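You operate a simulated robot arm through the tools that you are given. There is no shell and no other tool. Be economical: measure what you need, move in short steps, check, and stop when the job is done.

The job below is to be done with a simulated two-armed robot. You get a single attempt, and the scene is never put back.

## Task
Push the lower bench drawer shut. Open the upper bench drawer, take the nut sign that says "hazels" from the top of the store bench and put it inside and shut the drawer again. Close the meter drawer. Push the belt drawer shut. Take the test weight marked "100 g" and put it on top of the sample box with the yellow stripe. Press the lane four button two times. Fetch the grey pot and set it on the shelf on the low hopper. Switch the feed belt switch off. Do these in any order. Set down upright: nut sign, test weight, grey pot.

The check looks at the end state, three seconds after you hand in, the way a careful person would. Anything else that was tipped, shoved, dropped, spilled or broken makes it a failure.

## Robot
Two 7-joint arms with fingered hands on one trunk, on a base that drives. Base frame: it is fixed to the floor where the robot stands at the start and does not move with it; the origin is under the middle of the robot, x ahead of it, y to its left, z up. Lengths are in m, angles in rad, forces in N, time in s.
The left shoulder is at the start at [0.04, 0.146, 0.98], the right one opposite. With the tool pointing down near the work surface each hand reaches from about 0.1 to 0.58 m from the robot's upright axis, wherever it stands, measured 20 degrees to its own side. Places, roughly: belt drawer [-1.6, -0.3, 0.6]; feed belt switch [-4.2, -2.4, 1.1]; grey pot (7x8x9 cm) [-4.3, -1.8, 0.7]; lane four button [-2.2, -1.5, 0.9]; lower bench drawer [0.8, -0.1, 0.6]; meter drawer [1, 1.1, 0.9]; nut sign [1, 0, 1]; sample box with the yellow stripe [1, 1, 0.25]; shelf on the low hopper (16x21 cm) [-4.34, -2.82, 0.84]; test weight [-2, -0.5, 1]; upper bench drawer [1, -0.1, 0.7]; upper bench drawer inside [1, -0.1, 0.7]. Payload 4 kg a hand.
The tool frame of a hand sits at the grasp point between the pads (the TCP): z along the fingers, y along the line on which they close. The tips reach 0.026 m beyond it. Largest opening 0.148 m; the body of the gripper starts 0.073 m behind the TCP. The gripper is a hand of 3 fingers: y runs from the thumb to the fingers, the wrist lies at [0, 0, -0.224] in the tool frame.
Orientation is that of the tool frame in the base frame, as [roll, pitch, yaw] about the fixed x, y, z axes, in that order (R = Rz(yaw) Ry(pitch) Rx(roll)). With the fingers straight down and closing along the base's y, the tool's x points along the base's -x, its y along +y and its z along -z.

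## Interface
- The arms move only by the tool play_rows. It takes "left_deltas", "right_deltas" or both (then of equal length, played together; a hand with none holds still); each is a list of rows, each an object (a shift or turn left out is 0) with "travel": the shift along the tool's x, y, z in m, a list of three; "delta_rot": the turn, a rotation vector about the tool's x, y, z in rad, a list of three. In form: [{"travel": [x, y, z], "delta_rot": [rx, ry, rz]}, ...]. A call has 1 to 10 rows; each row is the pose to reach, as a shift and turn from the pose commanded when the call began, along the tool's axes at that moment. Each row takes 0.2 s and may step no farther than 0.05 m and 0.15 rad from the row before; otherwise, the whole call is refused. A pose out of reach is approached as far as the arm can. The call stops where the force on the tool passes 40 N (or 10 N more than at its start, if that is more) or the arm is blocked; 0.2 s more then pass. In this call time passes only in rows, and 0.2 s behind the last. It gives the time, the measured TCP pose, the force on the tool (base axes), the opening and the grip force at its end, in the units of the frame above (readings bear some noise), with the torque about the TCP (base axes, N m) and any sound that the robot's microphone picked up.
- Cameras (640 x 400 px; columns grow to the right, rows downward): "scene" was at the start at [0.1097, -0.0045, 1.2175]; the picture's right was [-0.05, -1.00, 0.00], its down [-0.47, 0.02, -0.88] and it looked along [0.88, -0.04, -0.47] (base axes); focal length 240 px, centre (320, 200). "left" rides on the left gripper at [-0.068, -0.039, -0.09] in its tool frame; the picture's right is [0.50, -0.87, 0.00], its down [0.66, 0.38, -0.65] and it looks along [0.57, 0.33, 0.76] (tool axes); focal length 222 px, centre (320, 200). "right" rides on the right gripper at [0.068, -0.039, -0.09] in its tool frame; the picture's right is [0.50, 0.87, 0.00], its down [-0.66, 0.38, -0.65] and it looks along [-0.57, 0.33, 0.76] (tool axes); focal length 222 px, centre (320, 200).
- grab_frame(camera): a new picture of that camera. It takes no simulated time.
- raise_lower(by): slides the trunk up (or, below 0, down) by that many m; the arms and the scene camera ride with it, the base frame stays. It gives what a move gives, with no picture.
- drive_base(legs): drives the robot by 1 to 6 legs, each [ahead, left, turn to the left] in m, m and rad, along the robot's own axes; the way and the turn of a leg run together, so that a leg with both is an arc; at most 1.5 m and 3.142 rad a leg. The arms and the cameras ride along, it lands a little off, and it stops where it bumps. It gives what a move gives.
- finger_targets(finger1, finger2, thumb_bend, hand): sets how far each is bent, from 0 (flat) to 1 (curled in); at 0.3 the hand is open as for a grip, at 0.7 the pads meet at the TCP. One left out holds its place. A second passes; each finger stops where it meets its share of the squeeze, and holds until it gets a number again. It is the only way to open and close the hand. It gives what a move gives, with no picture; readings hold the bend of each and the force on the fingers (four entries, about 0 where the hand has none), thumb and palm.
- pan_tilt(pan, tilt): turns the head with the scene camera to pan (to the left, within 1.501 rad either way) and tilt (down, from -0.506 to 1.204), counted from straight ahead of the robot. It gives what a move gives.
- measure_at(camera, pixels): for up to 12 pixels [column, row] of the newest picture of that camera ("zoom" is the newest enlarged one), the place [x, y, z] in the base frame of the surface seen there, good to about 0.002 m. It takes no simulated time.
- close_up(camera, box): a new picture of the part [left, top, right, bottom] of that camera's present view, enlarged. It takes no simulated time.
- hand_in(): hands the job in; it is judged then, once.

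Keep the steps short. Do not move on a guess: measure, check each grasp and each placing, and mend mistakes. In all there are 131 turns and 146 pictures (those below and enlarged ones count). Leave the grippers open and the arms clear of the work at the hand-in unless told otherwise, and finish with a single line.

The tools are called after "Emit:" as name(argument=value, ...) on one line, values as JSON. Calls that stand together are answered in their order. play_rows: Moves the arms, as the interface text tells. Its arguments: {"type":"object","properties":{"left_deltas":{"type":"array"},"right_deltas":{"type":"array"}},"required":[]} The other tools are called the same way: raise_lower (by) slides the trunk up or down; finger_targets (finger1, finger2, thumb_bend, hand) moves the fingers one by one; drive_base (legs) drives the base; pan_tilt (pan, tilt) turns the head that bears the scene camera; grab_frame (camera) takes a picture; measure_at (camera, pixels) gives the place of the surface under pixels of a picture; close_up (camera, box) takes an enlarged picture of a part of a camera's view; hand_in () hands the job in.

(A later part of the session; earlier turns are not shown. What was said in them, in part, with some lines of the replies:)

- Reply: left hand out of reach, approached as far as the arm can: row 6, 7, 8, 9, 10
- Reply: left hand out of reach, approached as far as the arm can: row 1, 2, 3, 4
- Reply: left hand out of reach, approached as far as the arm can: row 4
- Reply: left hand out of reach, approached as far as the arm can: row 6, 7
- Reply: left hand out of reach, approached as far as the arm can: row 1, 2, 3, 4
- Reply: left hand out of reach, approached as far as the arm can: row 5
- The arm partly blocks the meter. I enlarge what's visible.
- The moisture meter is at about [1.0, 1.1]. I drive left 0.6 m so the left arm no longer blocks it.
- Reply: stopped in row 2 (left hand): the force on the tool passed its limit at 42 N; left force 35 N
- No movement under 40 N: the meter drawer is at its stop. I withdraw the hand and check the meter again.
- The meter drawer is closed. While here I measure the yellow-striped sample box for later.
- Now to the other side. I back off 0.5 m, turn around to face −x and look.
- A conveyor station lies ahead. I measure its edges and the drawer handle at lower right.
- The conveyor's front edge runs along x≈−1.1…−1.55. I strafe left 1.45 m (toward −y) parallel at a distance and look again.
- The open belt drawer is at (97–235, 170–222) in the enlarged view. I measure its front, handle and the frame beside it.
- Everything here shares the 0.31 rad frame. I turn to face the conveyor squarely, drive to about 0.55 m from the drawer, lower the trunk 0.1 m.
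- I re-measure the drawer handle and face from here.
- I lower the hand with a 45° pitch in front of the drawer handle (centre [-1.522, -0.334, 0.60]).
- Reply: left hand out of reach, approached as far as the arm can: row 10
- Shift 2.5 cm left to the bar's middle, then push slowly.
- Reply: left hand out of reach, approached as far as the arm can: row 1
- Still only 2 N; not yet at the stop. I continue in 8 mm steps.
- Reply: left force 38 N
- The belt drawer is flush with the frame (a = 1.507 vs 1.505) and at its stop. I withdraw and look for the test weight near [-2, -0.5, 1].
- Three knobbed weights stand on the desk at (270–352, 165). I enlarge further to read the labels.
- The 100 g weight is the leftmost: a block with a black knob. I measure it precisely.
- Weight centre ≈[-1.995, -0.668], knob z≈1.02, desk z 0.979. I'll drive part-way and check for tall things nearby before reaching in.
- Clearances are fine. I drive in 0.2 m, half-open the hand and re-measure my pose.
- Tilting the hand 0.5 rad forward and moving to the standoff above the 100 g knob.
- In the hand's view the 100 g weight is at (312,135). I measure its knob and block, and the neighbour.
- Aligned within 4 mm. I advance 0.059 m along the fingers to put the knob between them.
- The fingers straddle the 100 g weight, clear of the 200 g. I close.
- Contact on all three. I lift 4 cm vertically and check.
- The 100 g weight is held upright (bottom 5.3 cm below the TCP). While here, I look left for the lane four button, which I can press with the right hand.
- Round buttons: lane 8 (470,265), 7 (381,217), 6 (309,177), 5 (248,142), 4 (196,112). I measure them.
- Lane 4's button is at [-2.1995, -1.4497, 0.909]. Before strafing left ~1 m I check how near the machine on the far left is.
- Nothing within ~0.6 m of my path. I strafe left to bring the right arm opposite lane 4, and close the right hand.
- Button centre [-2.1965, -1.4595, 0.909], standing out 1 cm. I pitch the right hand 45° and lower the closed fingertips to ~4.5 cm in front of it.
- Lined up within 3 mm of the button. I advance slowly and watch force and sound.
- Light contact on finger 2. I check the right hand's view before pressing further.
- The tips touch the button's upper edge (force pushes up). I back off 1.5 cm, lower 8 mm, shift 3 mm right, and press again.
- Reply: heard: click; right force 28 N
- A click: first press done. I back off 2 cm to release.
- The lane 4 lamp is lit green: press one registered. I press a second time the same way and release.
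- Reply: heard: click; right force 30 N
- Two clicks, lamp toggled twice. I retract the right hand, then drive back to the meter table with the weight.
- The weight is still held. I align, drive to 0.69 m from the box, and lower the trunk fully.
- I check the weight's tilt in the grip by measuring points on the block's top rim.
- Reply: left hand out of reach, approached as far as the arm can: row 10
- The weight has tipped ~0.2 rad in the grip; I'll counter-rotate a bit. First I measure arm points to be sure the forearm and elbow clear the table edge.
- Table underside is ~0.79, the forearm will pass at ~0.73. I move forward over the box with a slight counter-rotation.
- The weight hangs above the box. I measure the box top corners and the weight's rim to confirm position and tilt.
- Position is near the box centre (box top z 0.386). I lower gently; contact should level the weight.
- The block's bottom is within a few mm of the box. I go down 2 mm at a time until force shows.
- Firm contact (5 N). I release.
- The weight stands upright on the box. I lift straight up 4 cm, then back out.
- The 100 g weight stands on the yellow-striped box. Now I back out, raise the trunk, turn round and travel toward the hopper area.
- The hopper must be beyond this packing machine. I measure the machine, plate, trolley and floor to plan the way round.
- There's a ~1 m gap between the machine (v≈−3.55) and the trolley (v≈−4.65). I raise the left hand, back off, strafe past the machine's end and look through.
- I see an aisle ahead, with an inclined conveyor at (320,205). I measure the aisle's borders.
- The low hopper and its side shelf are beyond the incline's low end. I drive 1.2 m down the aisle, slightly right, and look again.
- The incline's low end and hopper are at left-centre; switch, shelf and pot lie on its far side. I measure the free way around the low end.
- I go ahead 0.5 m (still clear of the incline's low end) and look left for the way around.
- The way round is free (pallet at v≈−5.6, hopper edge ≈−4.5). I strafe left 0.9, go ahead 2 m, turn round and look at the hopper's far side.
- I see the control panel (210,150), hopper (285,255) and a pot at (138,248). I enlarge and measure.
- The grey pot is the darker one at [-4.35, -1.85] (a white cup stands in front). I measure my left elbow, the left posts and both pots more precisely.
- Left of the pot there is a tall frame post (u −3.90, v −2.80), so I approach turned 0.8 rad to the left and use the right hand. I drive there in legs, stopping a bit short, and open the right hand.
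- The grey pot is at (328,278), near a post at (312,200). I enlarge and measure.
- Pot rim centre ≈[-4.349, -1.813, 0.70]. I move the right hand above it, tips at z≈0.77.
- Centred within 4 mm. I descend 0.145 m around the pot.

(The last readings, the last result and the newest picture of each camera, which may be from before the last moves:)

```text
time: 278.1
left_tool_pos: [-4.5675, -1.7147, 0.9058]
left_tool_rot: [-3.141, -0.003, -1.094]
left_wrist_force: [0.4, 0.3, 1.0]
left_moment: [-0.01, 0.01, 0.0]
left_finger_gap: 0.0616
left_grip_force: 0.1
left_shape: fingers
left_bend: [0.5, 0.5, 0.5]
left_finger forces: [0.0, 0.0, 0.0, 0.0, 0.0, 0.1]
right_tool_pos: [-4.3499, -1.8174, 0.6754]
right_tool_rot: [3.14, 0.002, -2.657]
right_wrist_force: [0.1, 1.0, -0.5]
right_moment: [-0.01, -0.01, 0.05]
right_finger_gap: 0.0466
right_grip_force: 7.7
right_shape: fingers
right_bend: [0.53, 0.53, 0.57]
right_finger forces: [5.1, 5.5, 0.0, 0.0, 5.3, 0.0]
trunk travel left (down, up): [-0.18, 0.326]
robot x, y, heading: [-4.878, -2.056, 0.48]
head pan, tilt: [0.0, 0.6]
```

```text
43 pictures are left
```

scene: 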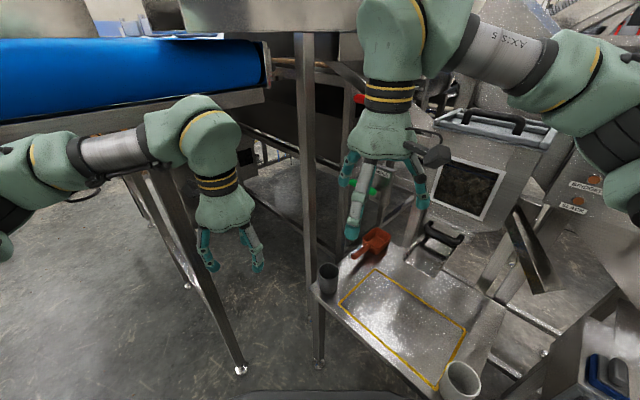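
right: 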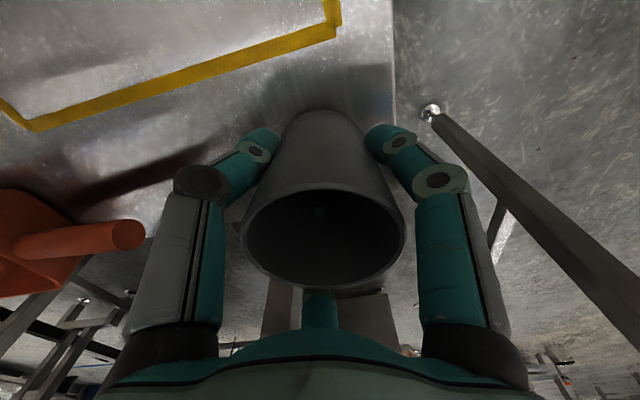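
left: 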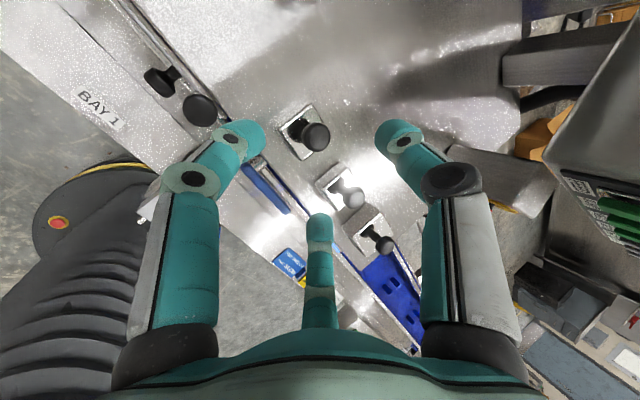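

All three fingers hold the pot. I firm the grip and lift 3 cm as a test.

Emit:
finger_targets(hand="right", finger1=0.7, finger2=0.7, thumb_bend=0.7)

Emit:
play_rows(right_deltas=[{"travel": [0, 0, -0.01]}, {"travel": [0, 0, -0.03]}, {"travel": [0, 0, -0.07]}, {"travel": [0, 0, -0.11]}, {"travel": [0, 0, -0.15]}, {"travel": [0, 0, -0.19]}, {"travel": [0, 0, -0.23]}])

Emit:
grab_frame(camera="scene")

```text
time: 279.1
left_tool_pos: [-4.5674, -1.7145, 0.9062]
left_tool_rot: [-3.139, -0.002, -1.092]
left_wrist_force: [0.8, 0.4, -0.2]
left_moment: [0.0, 0.02, 0.01]
left_finger_gap: 0.0614
left_grip_force: 0.2
left_shape: fingers
left_bend: [0.5, 0.5, 0.5]
left_finger forces: [0.0, 0.1, 0.0, 0.0, 0.0, 0.1]
right_tool_pos: [-4.3507, -1.8172, 0.6754]
right_tool_rot: [3.14, 0.002, -2.66]
right_wrist_force: [0.2, -0.6, -0.2]
right_moment: [0.0, 0.01, 0.0]
right_finger_gap: 0.0442
right_grip_force: 17.3
right_shape: fingers
right_bend: [0.53, 0.53, 0.61]
right_finger forces: [9.6, 10.9, 0.1, 0.0, 14.4, 0.0]
trunk travel left (down, up): [-0.18, 0.326]
robot x, y, heading: [-4.8758, -2.0565, 0.48]
head pan, tilt: [0.0, 0.6]
```

```text
time: 280.7
left_tool_pos: [-4.567, -1.7141, 0.9064]
left_tool_rot: [-3.14, -0.002, -1.093]
left_wrist_force: [-0.8, -0.6, 0.0]
left_moment: [0.04, -0.01, -0.03]
left_finger_gap: 0.0617
left_grip_force: 0.1
left_shape: fingers
left_bend: [0.5, 0.5, 0.5]
left_finger forces: [0.1, 0.0, 0.1, 0.0, 0.0, 0.0]
right_tool_pos: [-4.3535, -1.8164, 0.9074]
right_tool_rot: [3.139, 0.001, -2.658]
right_wrist_force: [0.1, 0.1, -0.4]
right_moment: [0.0, 0.0, -0.04]
right_finger_gap: 0.0442
right_grip_force: 16.9
right_shape: fingers
right_bend: [0.53, 0.53, 0.61]
right_finger forces: [9.4, 10.8, 0.0, 0.0, 14.1, 0.0]
trunk travel left (down, up): [-0.18, 0.326]
robot x, y, heading: [-4.8787, -2.0529, 0.484]
head pan, tilt: [0.0, 0.6]
```

```text
42 pictures are left
```

scene: 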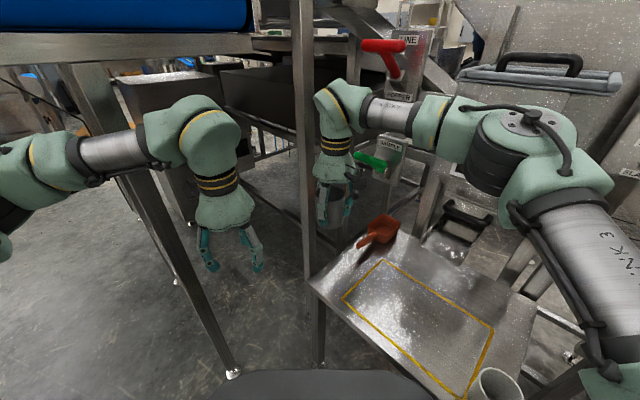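

The grey pot is held. I draw the hand back, raise the trunk 0.12 m, retreat, turn toward the hopper and view the shelf.

Emit:
play_rows(right_deltas=[{"travel": [0.03, -0.01, -0.01]}, {"travel": [0.06, -0.02, -0.02]}, {"travel": [0.09, -0.035, -0.03]}, {"travel": [0.12, -0.05, -0.04]}])

Emit:
raise_lower(by=0.12)

Emit:
drive_base(legs=[[-0.5, -0.35, 0], [0, 0, -0.8]])

Emit:
pan_tilt(pan=-0.05, tilt=0.45)

Emit:
grab_frame(camera="scene")

```text
time: 281.7
left_tool_pos: [-4.5677, -1.7158, 0.9062]
left_tool_rot: [-3.14, -0.002, -1.091]
left_wrist_force: [0.1, -0.2, -0.2]
left_moment: [0.0, 0.03, -0.01]
left_finger_gap: 0.0616
left_grip_force: 0.0
left_shape: fingers
left_bend: [0.5, 0.5, 0.5]
left_finger forces: [0.0, 0.0, 0.1, 0.0, 0.0, 0.1]
right_tool_pos: [-4.4357, -1.9149, 0.9475]
right_tool_rot: [3.137, 0.0, -2.659]
right_wrist_force: [-0.3, 1.0, 0.2]
right_moment: [-0.04, 0.03, -0.03]
right_finger_gap: 0.0442
right_grip_force: 17.0
right_shape: fingers
right_bend: [0.53, 0.53, 0.61]
right_finger forces: [9.4, 10.8, 0.0, 0.0, 14.1, 0.0]
trunk travel left (down, up): [-0.18, 0.326]
robot x, y, heading: [-4.8804, -2.0564, 0.481]
head pan, tilt: [0.0, 0.6]
```

```text
time: 283.2
left_tool_pos: [-4.5682, -1.7141, 1.0247]
left_tool_rot: [-3.141, -0.002, -1.091]
left_wrist_force: [0.6, -0.1, -0.5]
left_moment: [-0.01, -0.03, -0.02]
left_finger_gap: 0.062
left_grip_force: 0.0
left_shape: fingers
left_bend: [0.5, 0.5, 0.5]
left_finger forces: [0.0, 0.0, 0.1, 0.0, 0.0, 0.0]
right_tool_pos: [-4.4347, -1.9131, 1.0657]
right_tool_rot: [3.139, 0.002, -2.657]
right_wrist_force: [0.5, 0.1, -0.3]
right_moment: [-0.02, 0.0, -0.01]
right_finger_gap: 0.0445
right_grip_force: 17.5
right_shape: fingers
right_bend: [0.53, 0.53, 0.61]
right_finger forces: [9.5, 11.0, 0.0, 0.1, 14.2, 0.0]
trunk travel left (down, up): [-0.3, 0.206]
robot x, y, heading: [-4.8799, -2.054, 0.484]
head pan, tilt: [0.0, 0.6]
```

```text
time: 288.8
left_tool_pos: [-4.7013, -2.5943, 1.0252]
left_tool_rot: [-3.138, -0.001, -1.915]
left_wrist_force: [0.0, -0.8, -1.0]
left_moment: [0.0, 0.02, 0.0]
left_finger_gap: 0.0614
left_grip_force: 0.0
left_shape: fingers
left_bend: [0.5, 0.5, 0.5]
left_finger forces: [0.1, 0.0, 0.0, 0.0, 0.0, 0.0]
right_tool_pos: [-4.7569, -2.8255, 1.0664]
right_tool_rot: [3.141, 0.003, 2.801]
right_wrist_force: [0.0, -0.2, -0.6]
right_moment: [-0.03, -0.01, -0.01]
right_finger_gap: 0.0441
right_grip_force: 17.1
right_shape: fingers
right_bend: [0.53, 0.53, 0.61]
right_finger forces: [9.1, 10.7, 0.0, 0.0, 14.1, 0.0]
trunk travel left (down, up): [-0.3, 0.206]
robot x, y, heading: [-5.1685, -2.5948, -0.34]
head pan, tilt: [0.0, 0.6]
```

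```text
time: 289.5
left_tool_pos: [-4.7011, -2.593, 1.0243]
left_tool_rot: [-3.14, -0.002, -1.917]
left_wrist_force: [-0.5, -0.7, 0.8]
left_moment: [0.0, -0.01, -0.01]
left_finger_gap: 0.0614
left_grip_force: 0.0
left_shape: fingers
left_bend: [0.5, 0.5, 0.5]
left_finger forces: [0.0, 0.0, 0.1, 0.1, 0.0, 0.0]
right_tool_pos: [-4.7581, -2.8256, 1.0659]
right_tool_rot: [3.14, 0.001, 2.802]
right_wrist_force: [-0.2, 0.6, -1.2]
right_moment: [0.0, -0.01, -0.02]
right_finger_gap: 0.0441
right_grip_force: 17.0
right_shape: fingers
right_bend: [0.53, 0.53, 0.61]
right_finger forces: [9.2, 10.7, 0.0, 0.0, 14.2, 0.0]
trunk travel left (down, up): [-0.3, 0.206]
robot x, y, heading: [-5.1622, -2.6005, -0.34]
head pan, tilt: [-0.051, 0.45]
```

```text
41 pictures are left
```

scene: 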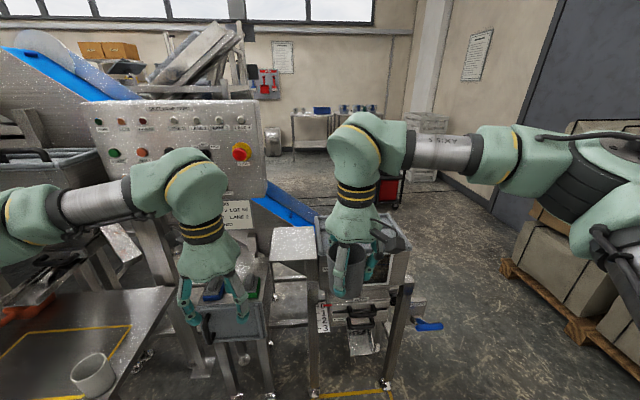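

The shelf is at (292,243) and the panel at (180,150). I enlarge both.

Emit:
close_up(camera="scene", box=[220, 180, 420, 380])

Emit:
measure_at(camera="scene", pixels=[[275, 230], [312, 230], [273, 258], [312, 258], [292, 245], [262, 180], [335, 285], [365, 245], [400, 280], [265, 190], [232, 215], [310, 300]])

Emit:
close_up(camera="scene", box=[70, 85, 280, 255])

```text
2.00 times, centred on (320, 280) of scene
```

zoom: 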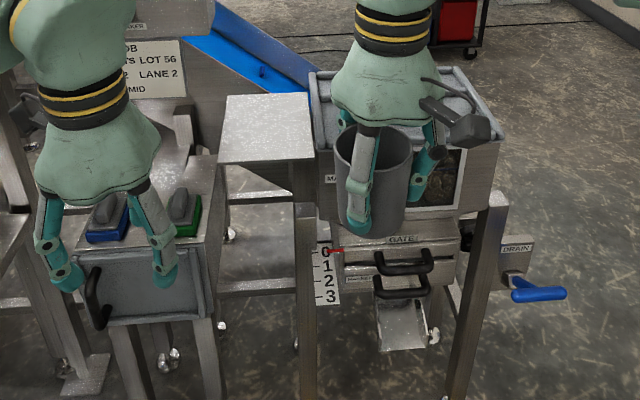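

```text
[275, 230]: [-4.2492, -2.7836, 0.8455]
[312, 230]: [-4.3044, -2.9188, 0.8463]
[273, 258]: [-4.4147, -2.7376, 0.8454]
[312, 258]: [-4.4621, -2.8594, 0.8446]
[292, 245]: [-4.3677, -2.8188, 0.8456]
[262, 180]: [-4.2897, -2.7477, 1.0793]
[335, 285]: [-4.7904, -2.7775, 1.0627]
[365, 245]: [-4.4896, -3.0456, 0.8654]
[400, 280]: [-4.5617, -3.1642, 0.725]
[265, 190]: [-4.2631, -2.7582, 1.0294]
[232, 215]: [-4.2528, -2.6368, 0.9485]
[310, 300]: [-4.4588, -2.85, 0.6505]
```

```text
2.35 times, centred on (175, 170) of scene
```

zoom: 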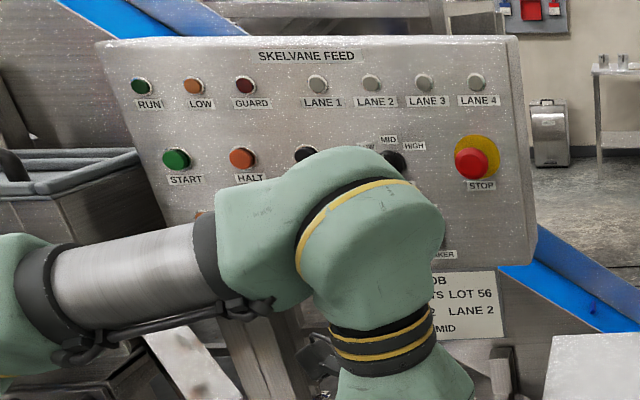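

Shelf: u −3.376…−3.196, v −4.09…−3.946, z 0.8455. I choose a pot spot at (u −3.31, v −4.03), clear of the panel corner. I raise the left hand a bit, and drive in 0.18 m.

Emit:
play_rows(left_deltas=[{"travel": [0, 0.02, -0.03]}, {"travel": [0, 0.04, -0.06]}, {"travel": [0, 0.06, -0.09]}])

Emit:
drive_base(legs=[[0, 0, 0.03], [0.18, 0.04, 0]])

```text
time: 290.3
left_tool_pos: [-4.7583, -2.5736, 1.1169]
left_tool_rot: [-3.139, -0.002, -1.916]
left_wrist_force: [0.9, -0.7, 0.2]
left_moment: [-0.01, -0.01, 0.0]
left_finger_gap: 0.0615
left_grip_force: 0.0
left_shape: fingers
left_bend: [0.5, 0.5, 0.5]
left_finger forces: [0.0, 0.0, 0.0, 0.0, 0.0, 0.1]
right_tool_pos: [-4.7587, -2.8243, 1.0668]
right_tool_rot: [3.14, 0.001, 2.801]
right_wrist_force: [-0.4, 0.4, -0.5]
right_moment: [0.01, -0.02, 0.01]
right_finger_gap: 0.0443
right_grip_force: 16.7
right_shape: fingers
right_bend: [0.53, 0.53, 0.61]
right_finger forces: [9.1, 10.8, 0.0, 0.0, 14.0, 0.0]
trunk travel left (down, up): [-0.3, 0.206]
robot x, y, heading: [-5.1656, -2.5935, -0.34]
head pan, tilt: [-0.051, 0.45]
```

```text
time: 292.2
left_tool_pos: [-4.5772, -2.5789, 1.116]
left_tool_rot: [-3.139, -0.001, -1.887]
left_wrist_force: [-0.3, -0.2, -0.2]
left_moment: [-0.01, -0.01, 0.03]
left_finger_gap: 0.0618
left_grip_force: 0.0
left_shape: fingers
left_bend: [0.5, 0.5, 0.5]
left_finger forces: [0.0, 0.0, 0.1, 0.1, 0.0, 0.0]
right_tool_pos: [-4.5709, -2.8306, 1.0668]
right_tool_rot: [3.14, 0.004, 2.829]
right_wrist_force: [0.1, -0.2, -1.0]
right_moment: [0.01, 0.02, 0.01]
right_finger_gap: 0.044
right_grip_force: 17.1
right_shape: fingers
right_bend: [0.53, 0.53, 0.61]
right_finger forces: [9.1, 10.8, 0.1, 0.0, 14.1, 0.0]
trunk travel left (down, up): [-0.3, 0.206]
robot x, y, heading: [-4.979, -2.6155, -0.313]
head pan, tilt: [-0.051, 0.45]
```

Moving the pot over the shelf spot, then down to just above it.

Emit:
play_rows(right_deltas=[{"travel": [-0.036, 0.012, 0.005]}, {"travel": [-0.072, 0.024, 0.01]}, {"travel": [-0.108, 0.036, 0.015]}, {"travel": [-0.144, 0.048, 0.02]}, {"travel": [-0.178, 0.059, 0.03]}, {"travel": [-0.178, 0.059, 0.06]}, {"travel": [-0.178, 0.059, 0.09]}, {"travel": [-0.178, 0.059, 0.12]}])

Emit:
close_up(camera="scene", box=[230, 150, 430, 330])

Emit:
grab_frame(camera="right")

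```text
time: 294.0
left_tool_pos: [-4.574, -2.579, 1.1156]
left_tool_rot: [3.141, 0.0, -1.89]
left_wrist_force: [-0.7, -0.3, 0.4]
left_moment: [0.02, 0.02, 0.0]
left_finger_gap: 0.0618
left_grip_force: 0.1
left_shape: fingers
left_bend: [0.5, 0.5, 0.5]
left_finger forces: [0.0, 0.0, 0.0, 0.0, 0.1, 0.1]
right_tool_pos: [-4.3796, -2.8279, 0.9458]
right_tool_rot: [3.139, 0.002, 2.828]
right_wrist_force: [0.0, -0.3, -0.4]
right_moment: [0.05, -0.01, 0.02]
right_finger_gap: 0.0439
right_grip_force: 16.8
right_shape: fingers
right_bend: [0.53, 0.53, 0.61]
right_finger forces: [9.1, 10.8, 0.0, 0.1, 13.8, 0.0]
trunk travel left (down, up): [-0.3, 0.206]
robot x, y, heading: [-4.981, -2.6136, -0.312]
head pan, tilt: [-0.051, 0.45]
```

```text
2.22 times, centred on (330, 240) of scene
```

zoom: 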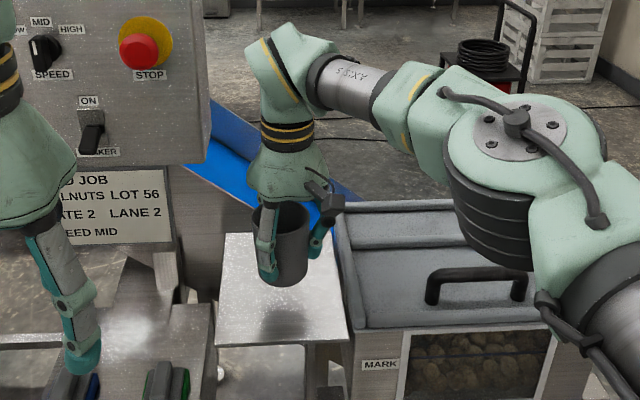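

```text
37 pictures are left
```

right: 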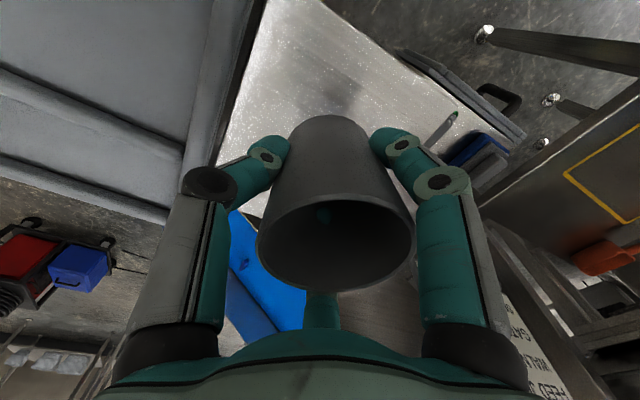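

Right over the spot. I lower slowly to contact.

Emit:
play_rows(right_deltas=[{"travel": [0, 0, 0.02]}, {"travel": [0, 0, 0.034]}, {"travel": [0, 0, 0.039]}, {"travel": [0, 0, 0.042]}])

```text
time: 295.0
left_tool_pos: [-4.5744, -2.5789, 1.1158]
left_tool_rot: [-3.138, -0.002, -1.888]
left_wrist_force: [0.4, -0.4, 0.4]
left_moment: [0.0, -0.01, 0.01]
left_finger_gap: 0.0619
left_grip_force: 0.1
left_shape: fingers
left_bend: [0.5, 0.5, 0.5]
left_finger forces: [0.0, 0.0, 0.0, 0.0, 0.1, 0.1]
right_tool_pos: [-4.3798, -2.829, 0.9057]
right_tool_rot: [3.14, 0.001, 2.83]
right_wrist_force: [-0.5, -0.9, -0.5]
right_moment: [0.03, -0.01, 0.02]
right_finger_gap: 0.0438
right_grip_force: 16.7
right_shape: fingers
right_bend: [0.53, 0.53, 0.61]
right_finger forces: [9.1, 10.9, 0.1, 0.0, 13.8, 0.1]
trunk travel left (down, up): [-0.3, 0.206]
robot x, y, heading: [-4.9821, -2.6134, -0.314]
head pan, tilt: [-0.051, 0.45]
```

Emit:
play_rows(right_deltas=[{"travel": [0, 0, 0.002]}, {"travel": [0, 0, 0.004]}])

Emit:
play_rows(right_deltas=[{"travel": [0, 0, 0.0015]}])

```text
time: 295.6
left_tool_pos: [-4.5764, -2.5796, 1.1158]
left_tool_rot: [-3.14, -0.002, -1.889]
left_wrist_force: [-0.1, 0.0, 0.7]
left_moment: [0.0, -0.02, 0.0]
left_finger_gap: 0.0616
left_grip_force: 0.1
left_shape: fingers
left_bend: [0.5, 0.5, 0.5]
left_finger forces: [0.0, 0.0, 0.0, 0.1, 0.1, 0.1]
right_tool_pos: [-4.381, -2.8287, 0.9018]
right_tool_rot: [3.14, 0.004, 2.825]
right_wrist_force: [1.0, -0.3, 3.6]
right_moment: [0.07, -0.04, -0.03]
right_finger_gap: 0.0437
right_grip_force: 16.5
right_shape: fingers
right_bend: [0.53, 0.53, 0.61]
right_finger forces: [8.8, 11.0, 0.0, 0.1, 13.9, 0.0]
trunk travel left (down, up): [-0.3, 0.206]
robot x, y, heading: [-4.9791, -2.6139, -0.308]
head pan, tilt: [-0.051, 0.45]
```

```text
time: 296.0
left_tool_pos: [-4.577, -2.5793, 1.1168]
left_tool_rot: [-3.141, -0.001, -1.888]
left_wrist_force: [0.2, -0.1, 0.2]
left_moment: [-0.03, -0.01, 0.01]
left_finger_gap: 0.0619
left_grip_force: 0.1
left_shape: fingers
left_bend: [0.5, 0.5, 0.5]
left_finger forces: [0.0, 0.0, 0.0, 0.0, 0.1, 0.0]
right_tool_pos: [-4.3817, -2.8285, 0.9018]
right_tool_rot: [3.138, 0.004, 2.827]
right_wrist_force: [1.9, -0.8, 8.5]
right_moment: [0.14, -0.08, -0.04]
right_finger_gap: 0.0436
right_grip_force: 17.3
right_shape: fingers
right_bend: [0.53, 0.53, 0.61]
right_finger forces: [8.7, 11.4, 0.0, 0.0, 14.1, 0.1]
trunk travel left (down, up): [-0.3, 0.206]
robot x, y, heading: [-4.979, -2.6137, -0.311]
head pan, tilt: [-0.051, 0.45]
```

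The pot rests (8 N). I open only moderately (hopper lid is near) and lift away.

Emit:
finger_targets(hand="right", finger1=0.41, finger2=0.41, thumb_bend=0.43)

Emit:
grab_frame(camera="right")

```text
time: 297.0
left_tool_pos: [-4.5757, -2.5781, 1.1151]
left_tool_rot: [-3.14, -0.003, -1.889]
left_wrist_force: [0.7, 1.0, 0.1]
left_moment: [0.01, -0.01, -0.02]
left_finger_gap: 0.0615
left_grip_force: 0.1
left_shape: fingers
left_bend: [0.5, 0.5, 0.5]
left_finger forces: [0.0, 0.2, 0.0, 0.1, 0.0, 0.1]
right_tool_pos: [-4.3806, -2.828, 0.9005]
right_tool_rot: [3.14, 0.003, 2.83]
right_wrist_force: [0.6, 0.3, -0.5]
right_moment: [-0.01, -0.02, 0.02]
right_finger_gap: 0.0879
right_grip_force: 0.2
right_shape: fingers
right_bend: [0.41, 0.41, 0.43]
right_finger forces: [0.0, 0.1, 0.0, 0.0, 0.1, 0.0]
trunk travel left (down, up): [-0.3, 0.206]
robot x, y, heading: [-4.9825, -2.6153, -0.311]
head pan, tilt: [-0.051, 0.45]
```

```text
36 pictures are left
```

right: 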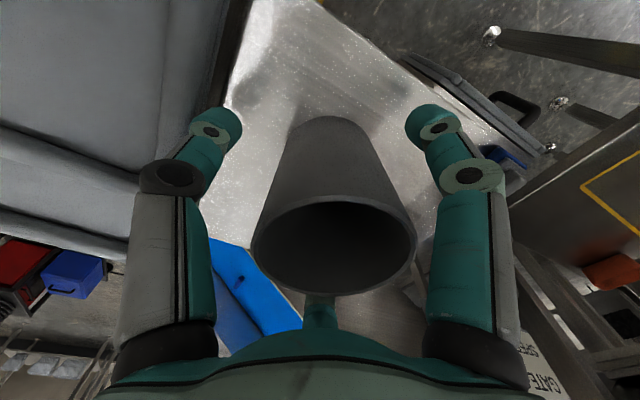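

All fingers clear of the pot. I lift straight up and draw back.

Emit:
play_rows(right_deltas=[{"travel": [0, 0, -0.02]}, {"travel": [0, 0, -0.05]}, {"travel": [0, 0, -0.09]}, {"travel": [0, 0, -0.13]}, {"travel": [0.04, -0.01, -0.15]}, {"travel": [0.085, -0.02, -0.16]}, {"travel": [0.13, -0.03, -0.17]}, {"travel": [0.17, -0.04, -0.18]}])

Emit:
pan_tilt(pan=0.3, tilt=0.3)

Emit:
grab_frame(camera="scene")

```text
time: 298.8
left_tool_pos: [-4.5773, -2.579, 1.1159]
left_tool_rot: [-3.14, -0.001, -1.889]
left_wrist_force: [-0.3, -0.1, -0.5]
left_moment: [0.02, -0.03, -0.07]
left_finger_gap: 0.0618
left_grip_force: 0.1
left_shape: fingers
left_bend: [0.5, 0.5, 0.5]
left_finger forces: [0.0, 0.0, 0.0, 0.1, 0.0, 0.0]
right_tool_pos: [-4.5554, -2.8124, 1.08]
right_tool_rot: [3.137, 0.003, 2.827]
right_wrist_force: [-0.2, 0.5, 0.0]
right_moment: [-0.01, -0.04, 0.02]
right_finger_gap: 0.0882
right_grip_force: 0.0
right_shape: fingers
right_bend: [0.41, 0.41, 0.43]
right_finger forces: [0.0, 0.0, 0.0, 0.1, 0.0, 0.0]
trunk travel left (down, up): [-0.3, 0.206]
robot x, y, heading: [-4.9808, -2.6155, -0.312]
head pan, tilt: [-0.051, 0.45]
```

```text
time: 299.6
left_tool_pos: [-4.5749, -2.5789, 1.1159]
left_tool_rot: [-3.141, -0.001, -1.889]
left_wrist_force: [-0.3, 1.0, 0.3]
left_moment: [-0.01, -0.01, 0.01]
left_finger_gap: 0.0615
left_grip_force: 0.1
left_shape: fingers
left_bend: [0.5, 0.5, 0.5]
left_finger forces: [0.1, 0.1, 0.0, 0.1, 0.0, 0.1]
right_tool_pos: [-4.5526, -2.8127, 1.0788]
right_tool_rot: [3.14, 0.001, 2.83]
right_wrist_force: [1.0, 0.7, -0.2]
right_moment: [-0.01, 0.01, -0.01]
right_finger_gap: 0.088
right_grip_force: 0.1
right_shape: fingers
right_bend: [0.41, 0.41, 0.43]
right_finger forces: [0.0, 0.0, 0.0, 0.0, 0.0, 0.0]
trunk travel left (down, up): [-0.3, 0.206]
robot x, y, heading: [-4.9824, -2.6111, -0.313]
head pan, tilt: [0.3, 0.3]
```

```text
35 pictures are left
```

scene: 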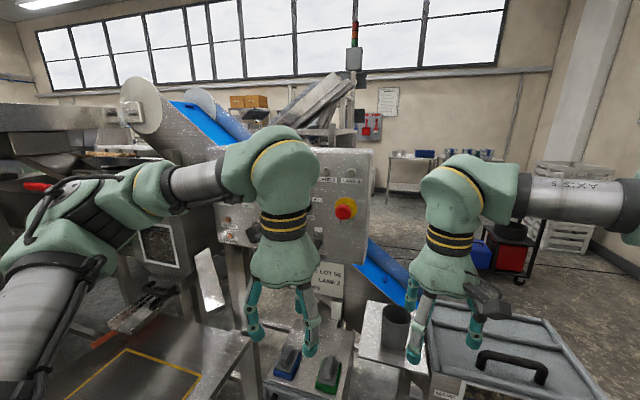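

The pot stands on the shelf. For the switch I shift left so the right arm faces the panel's left part: back 0.15, left 0.5, then look.

Emit:
drive_base(legs=[[-0.15, 0, 0], [0, 0.5, 0]])

Emit:
pan_tilt(pan=-0.1, tilt=0.3)

Emit:
grab_frame(camera="scene")

```text
time: 303.5
left_tool_pos: [-4.5676, -2.059, 1.1155]
left_tool_rot: [-3.141, -0.003, -1.887]
left_wrist_force: [0.2, -0.1, 0.2]
left_moment: [0.0, -0.02, -0.01]
left_finger_gap: 0.0622
left_grip_force: 0.1
left_shape: fingers
left_bend: [0.5, 0.5, 0.5]
left_finger forces: [0.1, 0.1, 0.1, 0.0, 0.1, 0.1]
right_tool_pos: [-4.5459, -2.2919, 1.0783]
right_tool_rot: [3.138, 0.003, 2.831]
right_wrist_force: [-0.4, 0.6, 0.4]
right_moment: [-0.01, 0.0, 0.0]
right_finger_gap: 0.0881
right_grip_force: 0.1
right_shape: fingers
right_bend: [0.41, 0.41, 0.43]
right_finger forces: [0.0, 0.1, 0.1, 0.0, 0.1, 0.0]
trunk travel left (down, up): [-0.3, 0.206]
robot x, y, heading: [-4.9702, -2.0912, -0.315]
head pan, tilt: [0.3, 0.3]
```

```text
time: 304.4
left_tool_pos: [-4.5679, -2.059, 1.1154]
left_tool_rot: [-3.141, -0.001, -1.886]
left_wrist_force: [0.4, 0.4, 0.4]
left_moment: [-0.02, 0.01, -0.01]
left_finger_gap: 0.0617
left_grip_force: 0.1
left_shape: fingers
left_bend: [0.5, 0.5, 0.5]
left_finger forces: [0.1, 0.0, 0.1, 0.0, 0.1, 0.0]
right_tool_pos: [-4.545, -2.2916, 1.0803]
right_tool_rot: [3.14, 0.003, 2.83]
right_wrist_force: [0.0, -0.2, -0.4]
right_moment: [0.0, -0.03, 0.0]
right_finger_gap: 0.0879
right_grip_force: 0.1
right_shape: fingers
right_bend: [0.41, 0.41, 0.43]
right_finger forces: [0.0, 0.1, 0.1, 0.1, 0.0, 0.1]
trunk travel left (down, up): [-0.3, 0.206]
robot x, y, heading: [-4.9713, -2.0963, -0.313]
head pan, tilt: [-0.099, 0.3]
```

```text
34 pictures are left
```

scene: 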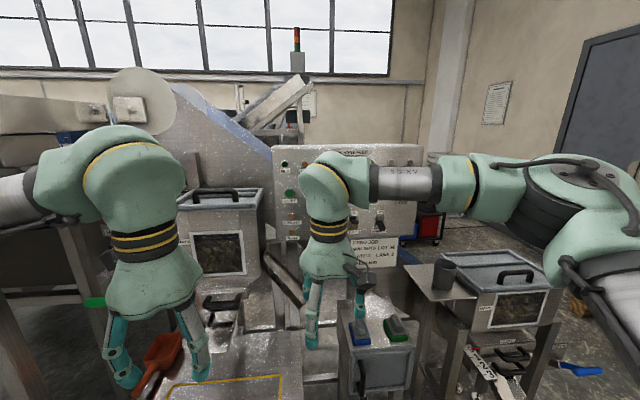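

I enlarge the panel.

Emit:
close_up(camera="scene", box=[260, 135, 440, 275])

```text
2.86 times, centred on (350, 205) of scene
```

zoom: 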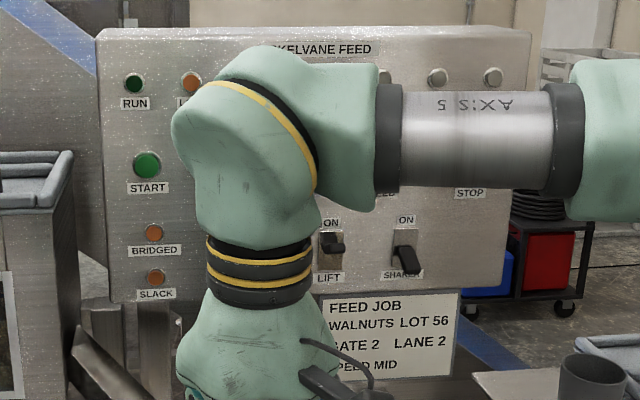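

LIFT and SHAKER are visible; the feed belt switch must be just behind my right hand at about (250,245). I move the right hand aside to see it.

Emit:
play_rows(right_deltas=[{"travel": [0.01, -0.04, 0]}, {"travel": [0.02, -0.08, 0]}, {"travel": [0.03, -0.12, 0]}, {"travel": [0.04, -0.16, 0]}, {"travel": [0.05, -0.2, 0]}])

Emit:
close_up(camera="scene", box=[260, 135, 440, 275])

```text
time: 305.6
left_tool_pos: [-4.5686, -2.0589, 1.116]
left_tool_rot: [-3.139, 0.001, -1.887]
left_wrist_force: [-0.3, -0.3, 0.0]
left_moment: [0.02, 0.02, 0.0]
left_finger_gap: 0.0619
left_grip_force: 0.0
left_shape: fingers
left_bend: [0.5, 0.5, 0.5]
left_finger forces: [0.0, 0.0, 0.1, 0.1, 0.0, 0.0]
right_tool_pos: [-4.6549, -2.468, 1.0781]
right_tool_rot: [3.137, 0.002, 2.831]
right_wrist_force: [-0.3, 0.4, -0.2]
right_moment: [-0.05, -0.02, 0.0]
right_finger_gap: 0.0883
right_grip_force: 0.1
right_shape: fingers
right_bend: [0.41, 0.41, 0.43]
right_finger forces: [0.1, 0.0, 0.0, 0.0, 0.0, 0.0]
trunk travel left (down, up): [-0.3, 0.206]
robot x, y, heading: [-4.9708, -2.093, -0.311]
head pan, tilt: [-0.099, 0.3]
```

```text
2.86 times, centred on (350, 205) of scene
```

zoom: 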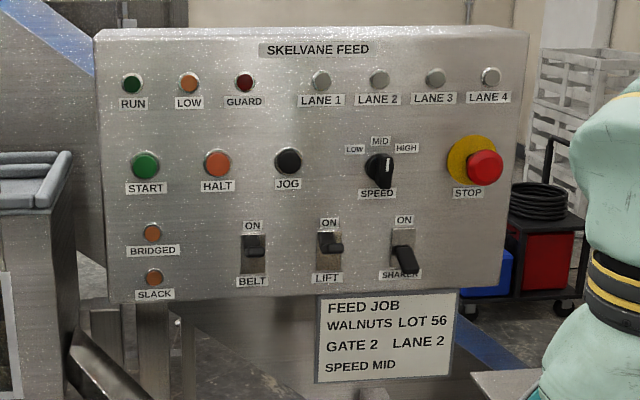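

BELT (lever up = on) at (253,250); SHAKER shows the down/off position. I measure.

Emit:
measure_at(camera="zoom", pixels=[[253, 244], [253, 252], [245, 248], [262, 248], [253, 262], [253, 272], [253, 236], [225, 250], [331, 246], [405, 262], [402, 248], [253, 226]])

Emit:
close_up(camera="scene", box=[315, 205, 395, 240])

```text
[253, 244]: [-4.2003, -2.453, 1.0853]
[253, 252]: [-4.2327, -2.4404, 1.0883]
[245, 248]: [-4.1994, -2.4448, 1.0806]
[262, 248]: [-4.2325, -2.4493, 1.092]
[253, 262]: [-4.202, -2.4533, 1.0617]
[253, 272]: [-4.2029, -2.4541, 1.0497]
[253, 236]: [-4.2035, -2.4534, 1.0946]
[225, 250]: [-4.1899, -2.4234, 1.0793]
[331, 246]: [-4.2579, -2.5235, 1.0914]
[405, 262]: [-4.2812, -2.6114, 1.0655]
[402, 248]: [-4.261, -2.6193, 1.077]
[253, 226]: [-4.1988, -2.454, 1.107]
```

```text
8.00 times, centred on (355, 222) of scene
```

zoom: 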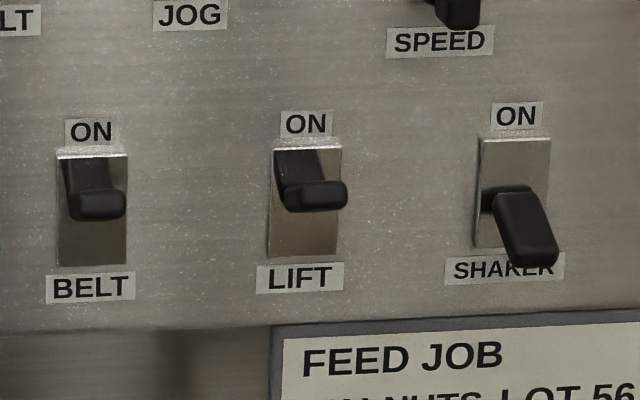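

BELT is up (on), like LIFT; SHAKER is down (off). I close the right hand, drive 5 cm nearer and bring the fingertips, pitched 45°, to a standoff above and before the BELT lever (tip at u −3.285, v −3.616, z 1.09).

Emit:
finger_targets(hand="right", finger1=0.7, finger2=0.7, thumb_bend=0.7)

Emit:
drive_base(legs=[[0.05, 0, 0]])

Emit:
play_rows(right_deltas=[{"travel": [-0.015, 0.019, -0.015], "delta_rot": [0, -0.094, 0]}, {"travel": [-0.035, 0.038, -0.03], "delta_rot": [0, -0.188, 0]}, {"travel": [-0.06, 0.057, -0.045], "delta_rot": [0, -0.282, 0]}, {"travel": [-0.09, 0.076, -0.06], "delta_rot": [0, -0.376, 0]}, {"travel": [-0.12, 0.095, -0.07], "delta_rot": [0, -0.47, 0]}, {"travel": [-0.155, 0.114, -0.08], "delta_rot": [0, -0.564, 0]}, {"travel": [-0.19, 0.134, -0.085], "delta_rot": [0, -0.658, 0]}, {"travel": [-0.225, 0.153, -0.085], "delta_rot": [0, -0.75, 0]}])

Emit:
grab_frame(camera="right")

```text
time: 306.6
left_tool_pos: [-4.5661, -2.0573, 1.1166]
left_tool_rot: [-3.14, 0.0, -1.888]
left_wrist_force: [-1.2, -0.1, 0.5]
left_moment: [0.02, -0.01, -0.01]
left_finger_gap: 0.0618
left_grip_force: 0.1
left_shape: fingers
left_bend: [0.5, 0.5, 0.5]
left_finger forces: [0.0, 0.0, 0.0, 0.0, 0.0, 0.1]
right_tool_pos: [-4.6545, -2.4667, 1.0775]
right_tool_rot: [3.138, 0.003, 2.829]
right_wrist_force: [-0.9, 0.4, 0.6]
right_moment: [0.01, -0.01, 0.02]
right_finger_gap: 0.0002
right_grip_force: 0.0
right_shape: fingers
right_bend: [0.69, 0.69, 0.7]
right_finger forces: [0.0, 0.1, 0.0, 0.0, 0.0, 0.0]
trunk travel left (down, up): [-0.3, 0.206]
robot x, y, heading: [-4.9722, -2.0933, -0.31]
head pan, tilt: [-0.099, 0.3]
```

```text
time: 307.5
left_tool_pos: [-4.5247, -2.072, 1.117]
left_tool_rot: [-3.136, -0.002, -1.889]
left_wrist_force: [0.3, -0.2, -0.2]
left_moment: [0.01, -0.03, 0.03]
left_finger_gap: 0.0618
left_grip_force: 0.1
left_shape: fingers
left_bend: [0.5, 0.5, 0.5]
left_finger forces: [0.1, 0.0, 0.0, 0.0, 0.0, 0.0]
right_tool_pos: [-4.6108, -2.4798, 1.0777]
right_tool_rot: [3.139, 0.005, 2.831]
right_wrist_force: [-0.5, -0.1, 1.2]
right_moment: [-0.02, -0.01, 0.05]
right_finger_gap: 0.0
right_grip_force: 0.1
right_shape: fingers
right_bend: [0.69, 0.69, 0.7]
right_finger forces: [0.0, 0.0, 0.0, 0.0, 0.0, 0.0]
trunk travel left (down, up): [-0.3, 0.206]
robot x, y, heading: [-4.9253, -2.1064, -0.306]
head pan, tilt: [-0.099, 0.3]
```

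```text
time: 309.3
left_tool_pos: [-4.5204, -2.0735, 1.1153]
left_tool_rot: [-3.142, -0.003, -1.886]
left_wrist_force: [-0.3, -0.1, 0.0]
left_moment: [0.01, 0.0, 0.03]
left_finger_gap: 0.0619
left_grip_force: 0.0
left_shape: fingers
left_bend: [0.5, 0.5, 0.5]
left_finger forces: [0.1, 0.1, 0.0, 0.0, 0.1, 0.0]
right_tool_pos: [-4.3443, -2.4037, 1.1647]
right_tool_rot: [3.139, 0.751, 2.828]
right_wrist_force: [0.1, 0.3, 0.5]
right_moment: [-0.01, 0.01, 0.02]
right_finger_gap: 0.0
right_grip_force: 0.1
right_shape: fingers
right_bend: [0.69, 0.69, 0.7]
right_finger forces: [0.1, 0.1, 0.0, 0.1, 0.0, 0.0]
trunk travel left (down, up): [-0.3, 0.206]
robot x, y, heading: [-4.9266, -2.1091, -0.307]
head pan, tilt: [-0.099, 0.3]
```

```text
30 pictures are left
```

right: 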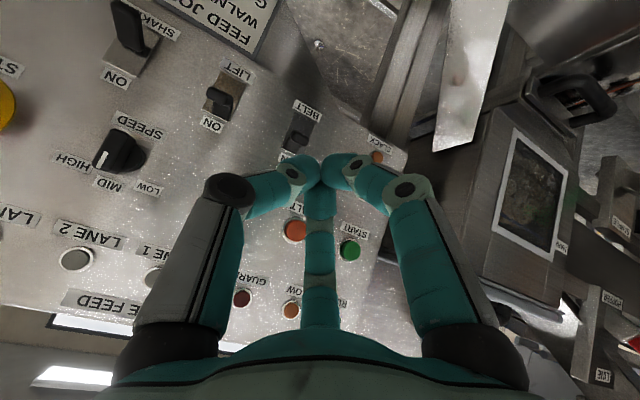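

The BELT lever is at (297,135) in the hand's view. I measure it from here.

Emit:
measure_at(camera="right", pixels=[[296, 138], [300, 132], [292, 142], [303, 128], [285, 150], [310, 120], [318, 160], [305, 108]])

Emit:
close_up(camera="right", box=[240, 80, 400, 200])

```text
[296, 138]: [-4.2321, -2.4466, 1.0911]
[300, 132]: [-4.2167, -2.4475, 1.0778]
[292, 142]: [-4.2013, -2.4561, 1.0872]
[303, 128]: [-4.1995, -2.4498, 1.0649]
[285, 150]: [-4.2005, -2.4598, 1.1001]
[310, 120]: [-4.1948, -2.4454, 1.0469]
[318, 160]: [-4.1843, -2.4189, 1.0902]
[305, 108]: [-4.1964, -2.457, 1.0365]
```

```text
3.33 times, centred on (320, 140) of right
```

zoom: 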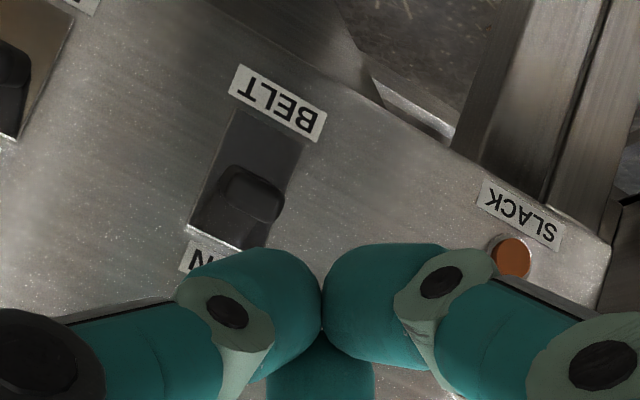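

Lever tip at u −3.283, v −3.620. I move the fingertips forward above it (1 cm off the panel).

Emit:
play_rows(right_deltas=[{"travel": [-0.0274, -0.003, 0.0256]}, {"travel": [-0.0548, -0.006, 0.0512]}, {"travel": [-0.0731, -0.007, 0.0682]}, {"travel": [-0.0804, -0.007, 0.075]}])

Emit:
close_up(camera="right", box=[240, 80, 400, 200])

```text
time: 310.3
left_tool_pos: [-4.5206, -2.073, 1.1163]
left_tool_rot: [-3.14, 0.0, -1.887]
left_wrist_force: [0.1, 0.7, 0.3]
left_moment: [-0.01, 0.0, 0.0]
left_finger_gap: 0.0613
left_grip_force: 0.2
left_shape: fingers
left_bend: [0.5, 0.5, 0.5]
left_finger forces: [0.0, 0.1, 0.1, 0.1, 0.1, 0.0]
right_tool_pos: [-4.243, -2.4465, 1.1637]
right_tool_rot: [3.137, 0.752, 2.829]
right_wrist_force: [0.4, -0.3, -0.3]
right_moment: [-0.02, -0.01, 0.01]
right_finger_gap: 0.0002
right_grip_force: 0.0
right_shape: fingers
right_bend: [0.69, 0.69, 0.7]
right_finger forces: [0.0, 0.0, 0.1, 0.0, 0.1, 0.0]
trunk travel left (down, up): [-0.3, 0.206]
robot x, y, heading: [-4.9301, -2.1062, -0.307]
head pan, tilt: [-0.099, 0.3]
```

```text
3.33 times, centred on (320, 140) of right
```

zoom: 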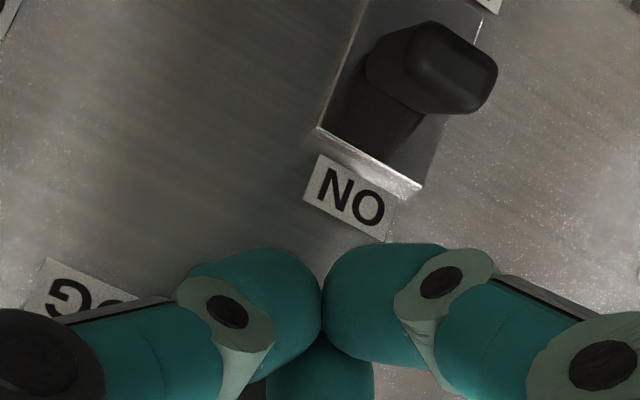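

Lined up (v within 3 mm, tip ~2.5 cm off the panel). I press down in 1 cm steps.

Emit:
play_rows(right_deltas=[{"travel": [0.0136, 0.003, 0.0146]}, {"travel": [0.0205, 0.003, 0.0219]}, {"travel": [0.0273, 0.003, 0.0292]}, {"travel": [0.0341, 0.003, 0.0366]}, {"travel": [0.0409, 0.003, 0.0439]}, {"travel": [0.0477, 0.003, 0.0512]}, {"travel": [0.0546, 0.003, 0.0585]}])

Emit:
close_up(camera="right", box=[220, 60, 420, 220])

```text
time: 311.9
left_tool_pos: [-4.523, -2.0722, 1.1171]
left_tool_rot: [-3.138, -0.002, -1.888]
left_wrist_force: [0.6, -0.1, -0.3]
left_moment: [0.01, -0.01, -0.02]
left_finger_gap: 0.0615
left_grip_force: 0.1
left_shape: fingers
left_bend: [0.5, 0.5, 0.5]
left_finger forces: [0.1, 0.1, 0.0, 0.0, 0.0, 0.0]
right_tool_pos: [-4.2454, -2.4422, 1.0864]
right_tool_rot: [3.137, 0.758, 2.828]
right_wrist_force: [-4.7, 2.0, 8.7]
right_moment: [-0.01, -0.03, -0.01]
right_finger_gap: 0.0
right_grip_force: 6.5
right_shape: fingers
right_bend: [0.72, 0.69, 0.7]
right_finger forces: [12.4, 0.1, 0.1, 0.1, 0.0, 0.0]
trunk travel left (down, up): [-0.3, 0.206]
robot x, y, heading: [-4.9232, -2.1106, -0.311]
head pan, tilt: [-0.099, 0.3]
```

```text
2.50 times, centred on (320, 140) of right
```

zoom: 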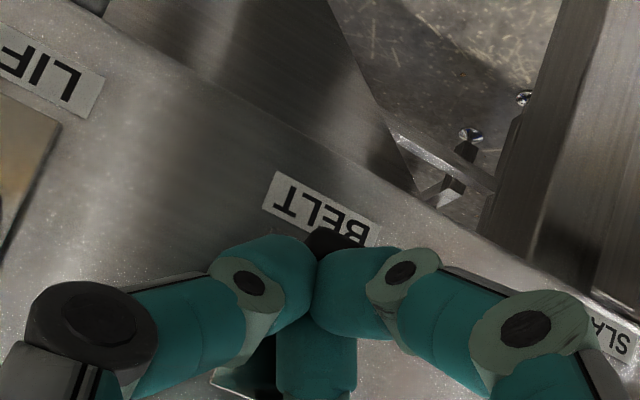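

The lever is under the tip (10 N) and moving down. A bit further, then I'll back off and check.

Emit:
play_rows(right_deltas=[{"travel": [0.0048, 0, 0.0051]}, {"travel": [0.0089, 0, 0.0095]}, {"travel": [0.0116, 0, 0.0124]}])

Emit:
play_rows(right_deltas=[{"travel": [-0.01, 0, -0.012]}, {"travel": [-0.012, 0, -0.05]}, {"travel": [-0.012, 0, -0.09]}, {"travel": [-0.012, -0.04, -0.12]}, {"travel": [-0.012, -0.08, -0.15]}, {"travel": [-0.012, -0.12, -0.17]}])

Emit:
close_up(camera="scene", box=[290, 165, 410, 255])

```text
time: 312.8
left_tool_pos: [-4.5238, -2.0718, 1.1167]
left_tool_rot: [-3.136, -0.003, -1.885]
left_wrist_force: [-0.6, 0.3, -0.3]
left_moment: [0.01, 0.06, -0.02]
left_finger_gap: 0.0616
left_grip_force: 0.0
left_shape: fingers
left_bend: [0.5, 0.5, 0.5]
left_finger forces: [0.0, 0.1, 0.0, 0.0, 0.0, 0.0]
right_tool_pos: [-4.245, -2.4403, 1.0847]
right_tool_rot: [3.131, 0.781, 2.828]
right_wrist_force: [-14.5, 4.4, 18.7]
right_moment: [-0.01, -0.05, 0.0]
right_finger_gap: 0.0
right_grip_force: 17.3
right_shape: fingers
right_bend: [0.72, 0.69, 0.7]
right_finger forces: [14.1, 10.4, 0.0, 0.1, 10.1, 0.0]
trunk travel left (down, up): [-0.3, 0.206]
robot x, y, heading: [-4.9296, -2.1091, -0.308]
head pan, tilt: [-0.099, 0.3]
stopped in row 3 (right hand): the force on the tool passed its limit at 41 N (the readings are from after the stop); the commanded pose is now the measured one
```

```text
time: 314.2
left_tool_pos: [-4.5232, -2.0733, 1.1164]
left_tool_rot: [-3.139, -0.001, -1.887]
left_wrist_force: [-0.1, -0.2, 0.7]
left_moment: [0.01, 0.05, 0.01]
left_finger_gap: 0.0616
left_grip_force: 0.1
left_shape: fingers
left_bend: [0.5, 0.5, 0.5]
left_finger forces: [0.0, 0.0, 0.1, 0.0, 0.1, 0.0]
right_tool_pos: [-4.3853, -2.5259, 1.2073]
right_tool_rot: [3.135, 0.771, 2.831]
right_wrist_force: [0.0, -0.4, -0.4]
right_moment: [0.0, 0.03, 0.03]
right_finger_gap: 0.0
right_grip_force: 0.0
right_shape: fingers
right_bend: [0.7, 0.69, 0.7]
right_finger forces: [0.0, 0.0, 0.0, 0.0, 0.0, 0.1]
trunk travel left (down, up): [-0.3, 0.206]
robot x, y, heading: [-4.9266, -2.1089, -0.313]
head pan, tilt: [-0.099, 0.3]
```

```text
4.44 times, centred on (350, 210) of scene
5 turns are left
```

zoom: 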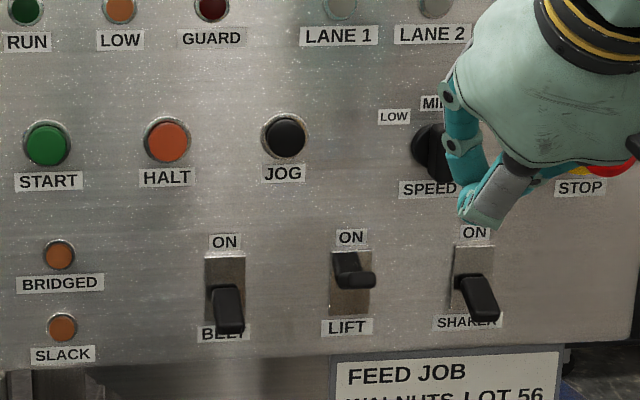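

BELT is now down (off), the others unchanged. I draw the right hand straight back, open both hands and back the base off.

Emit:
play_rows(right_deltas=[{"travel": [0.0219, 0, -0.0205]}, {"travel": [0.0439, 0, -0.0409]}, {"travel": [0.0731, 0, -0.0682]}])

Emit:
drive_base(legs=[[-0.15, 0, 0]])

Emit:
finger_targets(hand="right", finger1=0.3, finger2=0.3, thumb_bend=0.3)

Emit:
finger_targets(hand="left", finger1=0.3, finger2=0.3, thumb_bend=0.3)

Emit:
grab_frame(camera="scene")

```text
time: 315.0
left_tool_pos: [-4.5212, -2.0714, 1.1157]
left_tool_rot: [-3.137, -0.001, -1.886]
left_wrist_force: [-0.5, -0.3, -0.6]
left_moment: [0.0, -0.03, -0.01]
left_finger_gap: 0.0616
left_grip_force: 0.1
left_shape: fingers
left_bend: [0.5, 0.5, 0.5]
left_finger forces: [0.1, 0.0, 0.0, 0.0, 0.0, 0.0]
right_tool_pos: [-4.4792, -2.496, 1.2052]
right_tool_rot: [3.135, 0.771, 2.829]
right_wrist_force: [0.0, 0.3, -0.6]
right_moment: [-0.01, -0.01, 0.01]
right_finger_gap: 0.0001
right_grip_force: 0.1
right_shape: fingers
right_bend: [0.7, 0.69, 0.7]
right_finger forces: [0.1, 0.0, 0.0, 0.0, 0.1, 0.1]
trunk travel left (down, up): [-0.3, 0.206]
robot x, y, heading: [-4.9219, -2.1082, -0.314]
head pan, tilt: [-0.099, 0.3]
```

```text
time: 316.3
left_tool_pos: [-4.6609, -2.0303, 1.1145]
left_tool_rot: [3.141, -0.003, -1.887]
left_wrist_force: [-0.2, -0.2, 0.7]
left_moment: [0.01, -0.01, 0.01]
left_finger_gap: 0.0617
left_grip_force: 0.0
left_shape: fingers
left_bend: [0.5, 0.5, 0.5]
left_finger forces: [0.0, 0.0, 0.1, 0.1, 0.1, 0.1]
right_tool_pos: [-4.619, -2.4516, 1.2045]
right_tool_rot: [3.136, 0.767, 2.828]
right_wrist_force: [-0.1, 1.5, 0.1]
right_moment: [-0.01, 0.01, 0.03]
right_finger_gap: 0.0002
right_grip_force: 0.0
right_shape: fingers
right_bend: [0.7, 0.69, 0.7]
right_finger forces: [0.0, 0.0, 0.1, 0.1, 0.0, 0.0]
trunk travel left (down, up): [-0.3, 0.206]
robot x, y, heading: [-5.0667, -2.0636, -0.312]
head pan, tilt: [-0.099, 0.3]
```

```text
time: 317.3
left_tool_pos: [-4.6626, -2.0282, 1.116]
left_tool_rot: [-3.14, -0.002, -1.888]
left_wrist_force: [-0.5, 0.2, 1.1]
left_moment: [0.05, -0.03, 0.03]
left_finger_gap: 0.0618
left_grip_force: 0.0
left_shape: fingers
left_bend: [0.5, 0.5, 0.5]
left_finger forces: [0.0, 0.0, 0.0, 0.1, 0.0, 0.0]
right_tool_pos: [-4.6207, -2.4526, 1.2047]
right_tool_rot: [3.136, 0.77, 2.828]
right_wrist_force: [1.1, -0.8, -0.6]
right_moment: [-0.02, 0.02, -0.03]
right_finger_gap: 0.1265
right_grip_force: 0.0
right_shape: fingers
right_bend: [0.3, 0.3, 0.3]
right_finger forces: [0.0, 0.0, 0.1, 0.0, 0.0, 0.1]
trunk travel left (down, up): [-0.3, 0.206]
robot x, y, heading: [-5.0657, -2.0645, -0.314]
head pan, tilt: [-0.099, 0.3]
```

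```text
time: 318.3
left_tool_pos: [-4.6638, -2.029, 1.1157]
left_tool_rot: [-3.141, -0.003, -1.889]
left_wrist_force: [-0.4, -0.1, 0.5]
left_moment: [0.02, -0.02, 0.0]
left_finger_gap: 0.1266
left_grip_force: 0.2
left_shape: fingers
left_bend: [0.3, 0.3, 0.3]
left_finger forces: [0.1, 0.0, 0.1, 0.0, 0.0, 0.1]
right_tool_pos: [-4.6202, -2.452, 1.204]
right_tool_rot: [3.137, 0.77, 2.827]
right_wrist_force: [0.1, 1.0, 0.4]
right_moment: [0.03, 0.0, 0.01]
right_finger_gap: 0.1268
right_grip_force: 0.1
right_shape: fingers
right_bend: [0.3, 0.3, 0.3]
right_finger forces: [0.1, 0.0, 0.0, 0.0, 0.0, 0.0]
trunk travel left (down, up): [-0.3, 0.206]
robot x, y, heading: [-5.0665, -2.0595, -0.313]
head pan, tilt: [-0.099, 0.3]
```

```text
25 pictures are left
4 turns are left
```

scene: 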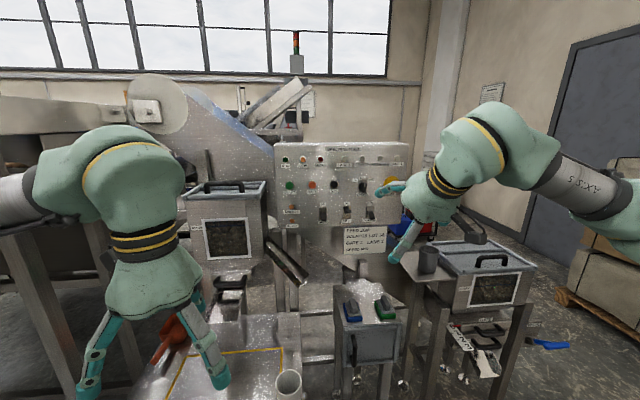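

The BELT switch is off, the pot is upright on the shelf, the arms are clear and both hands are open. I hand the job in.

Emit:
hand_in()

```text
The job is handed in.
```

All the listed jobs were carried out and the job is handed in: drawers shut, hazels sign in the upper bench drawer, 100 g weight on the yellow-striped box, lane four pressed twice, grey pot on the hopper shelf, feed belt switched off.
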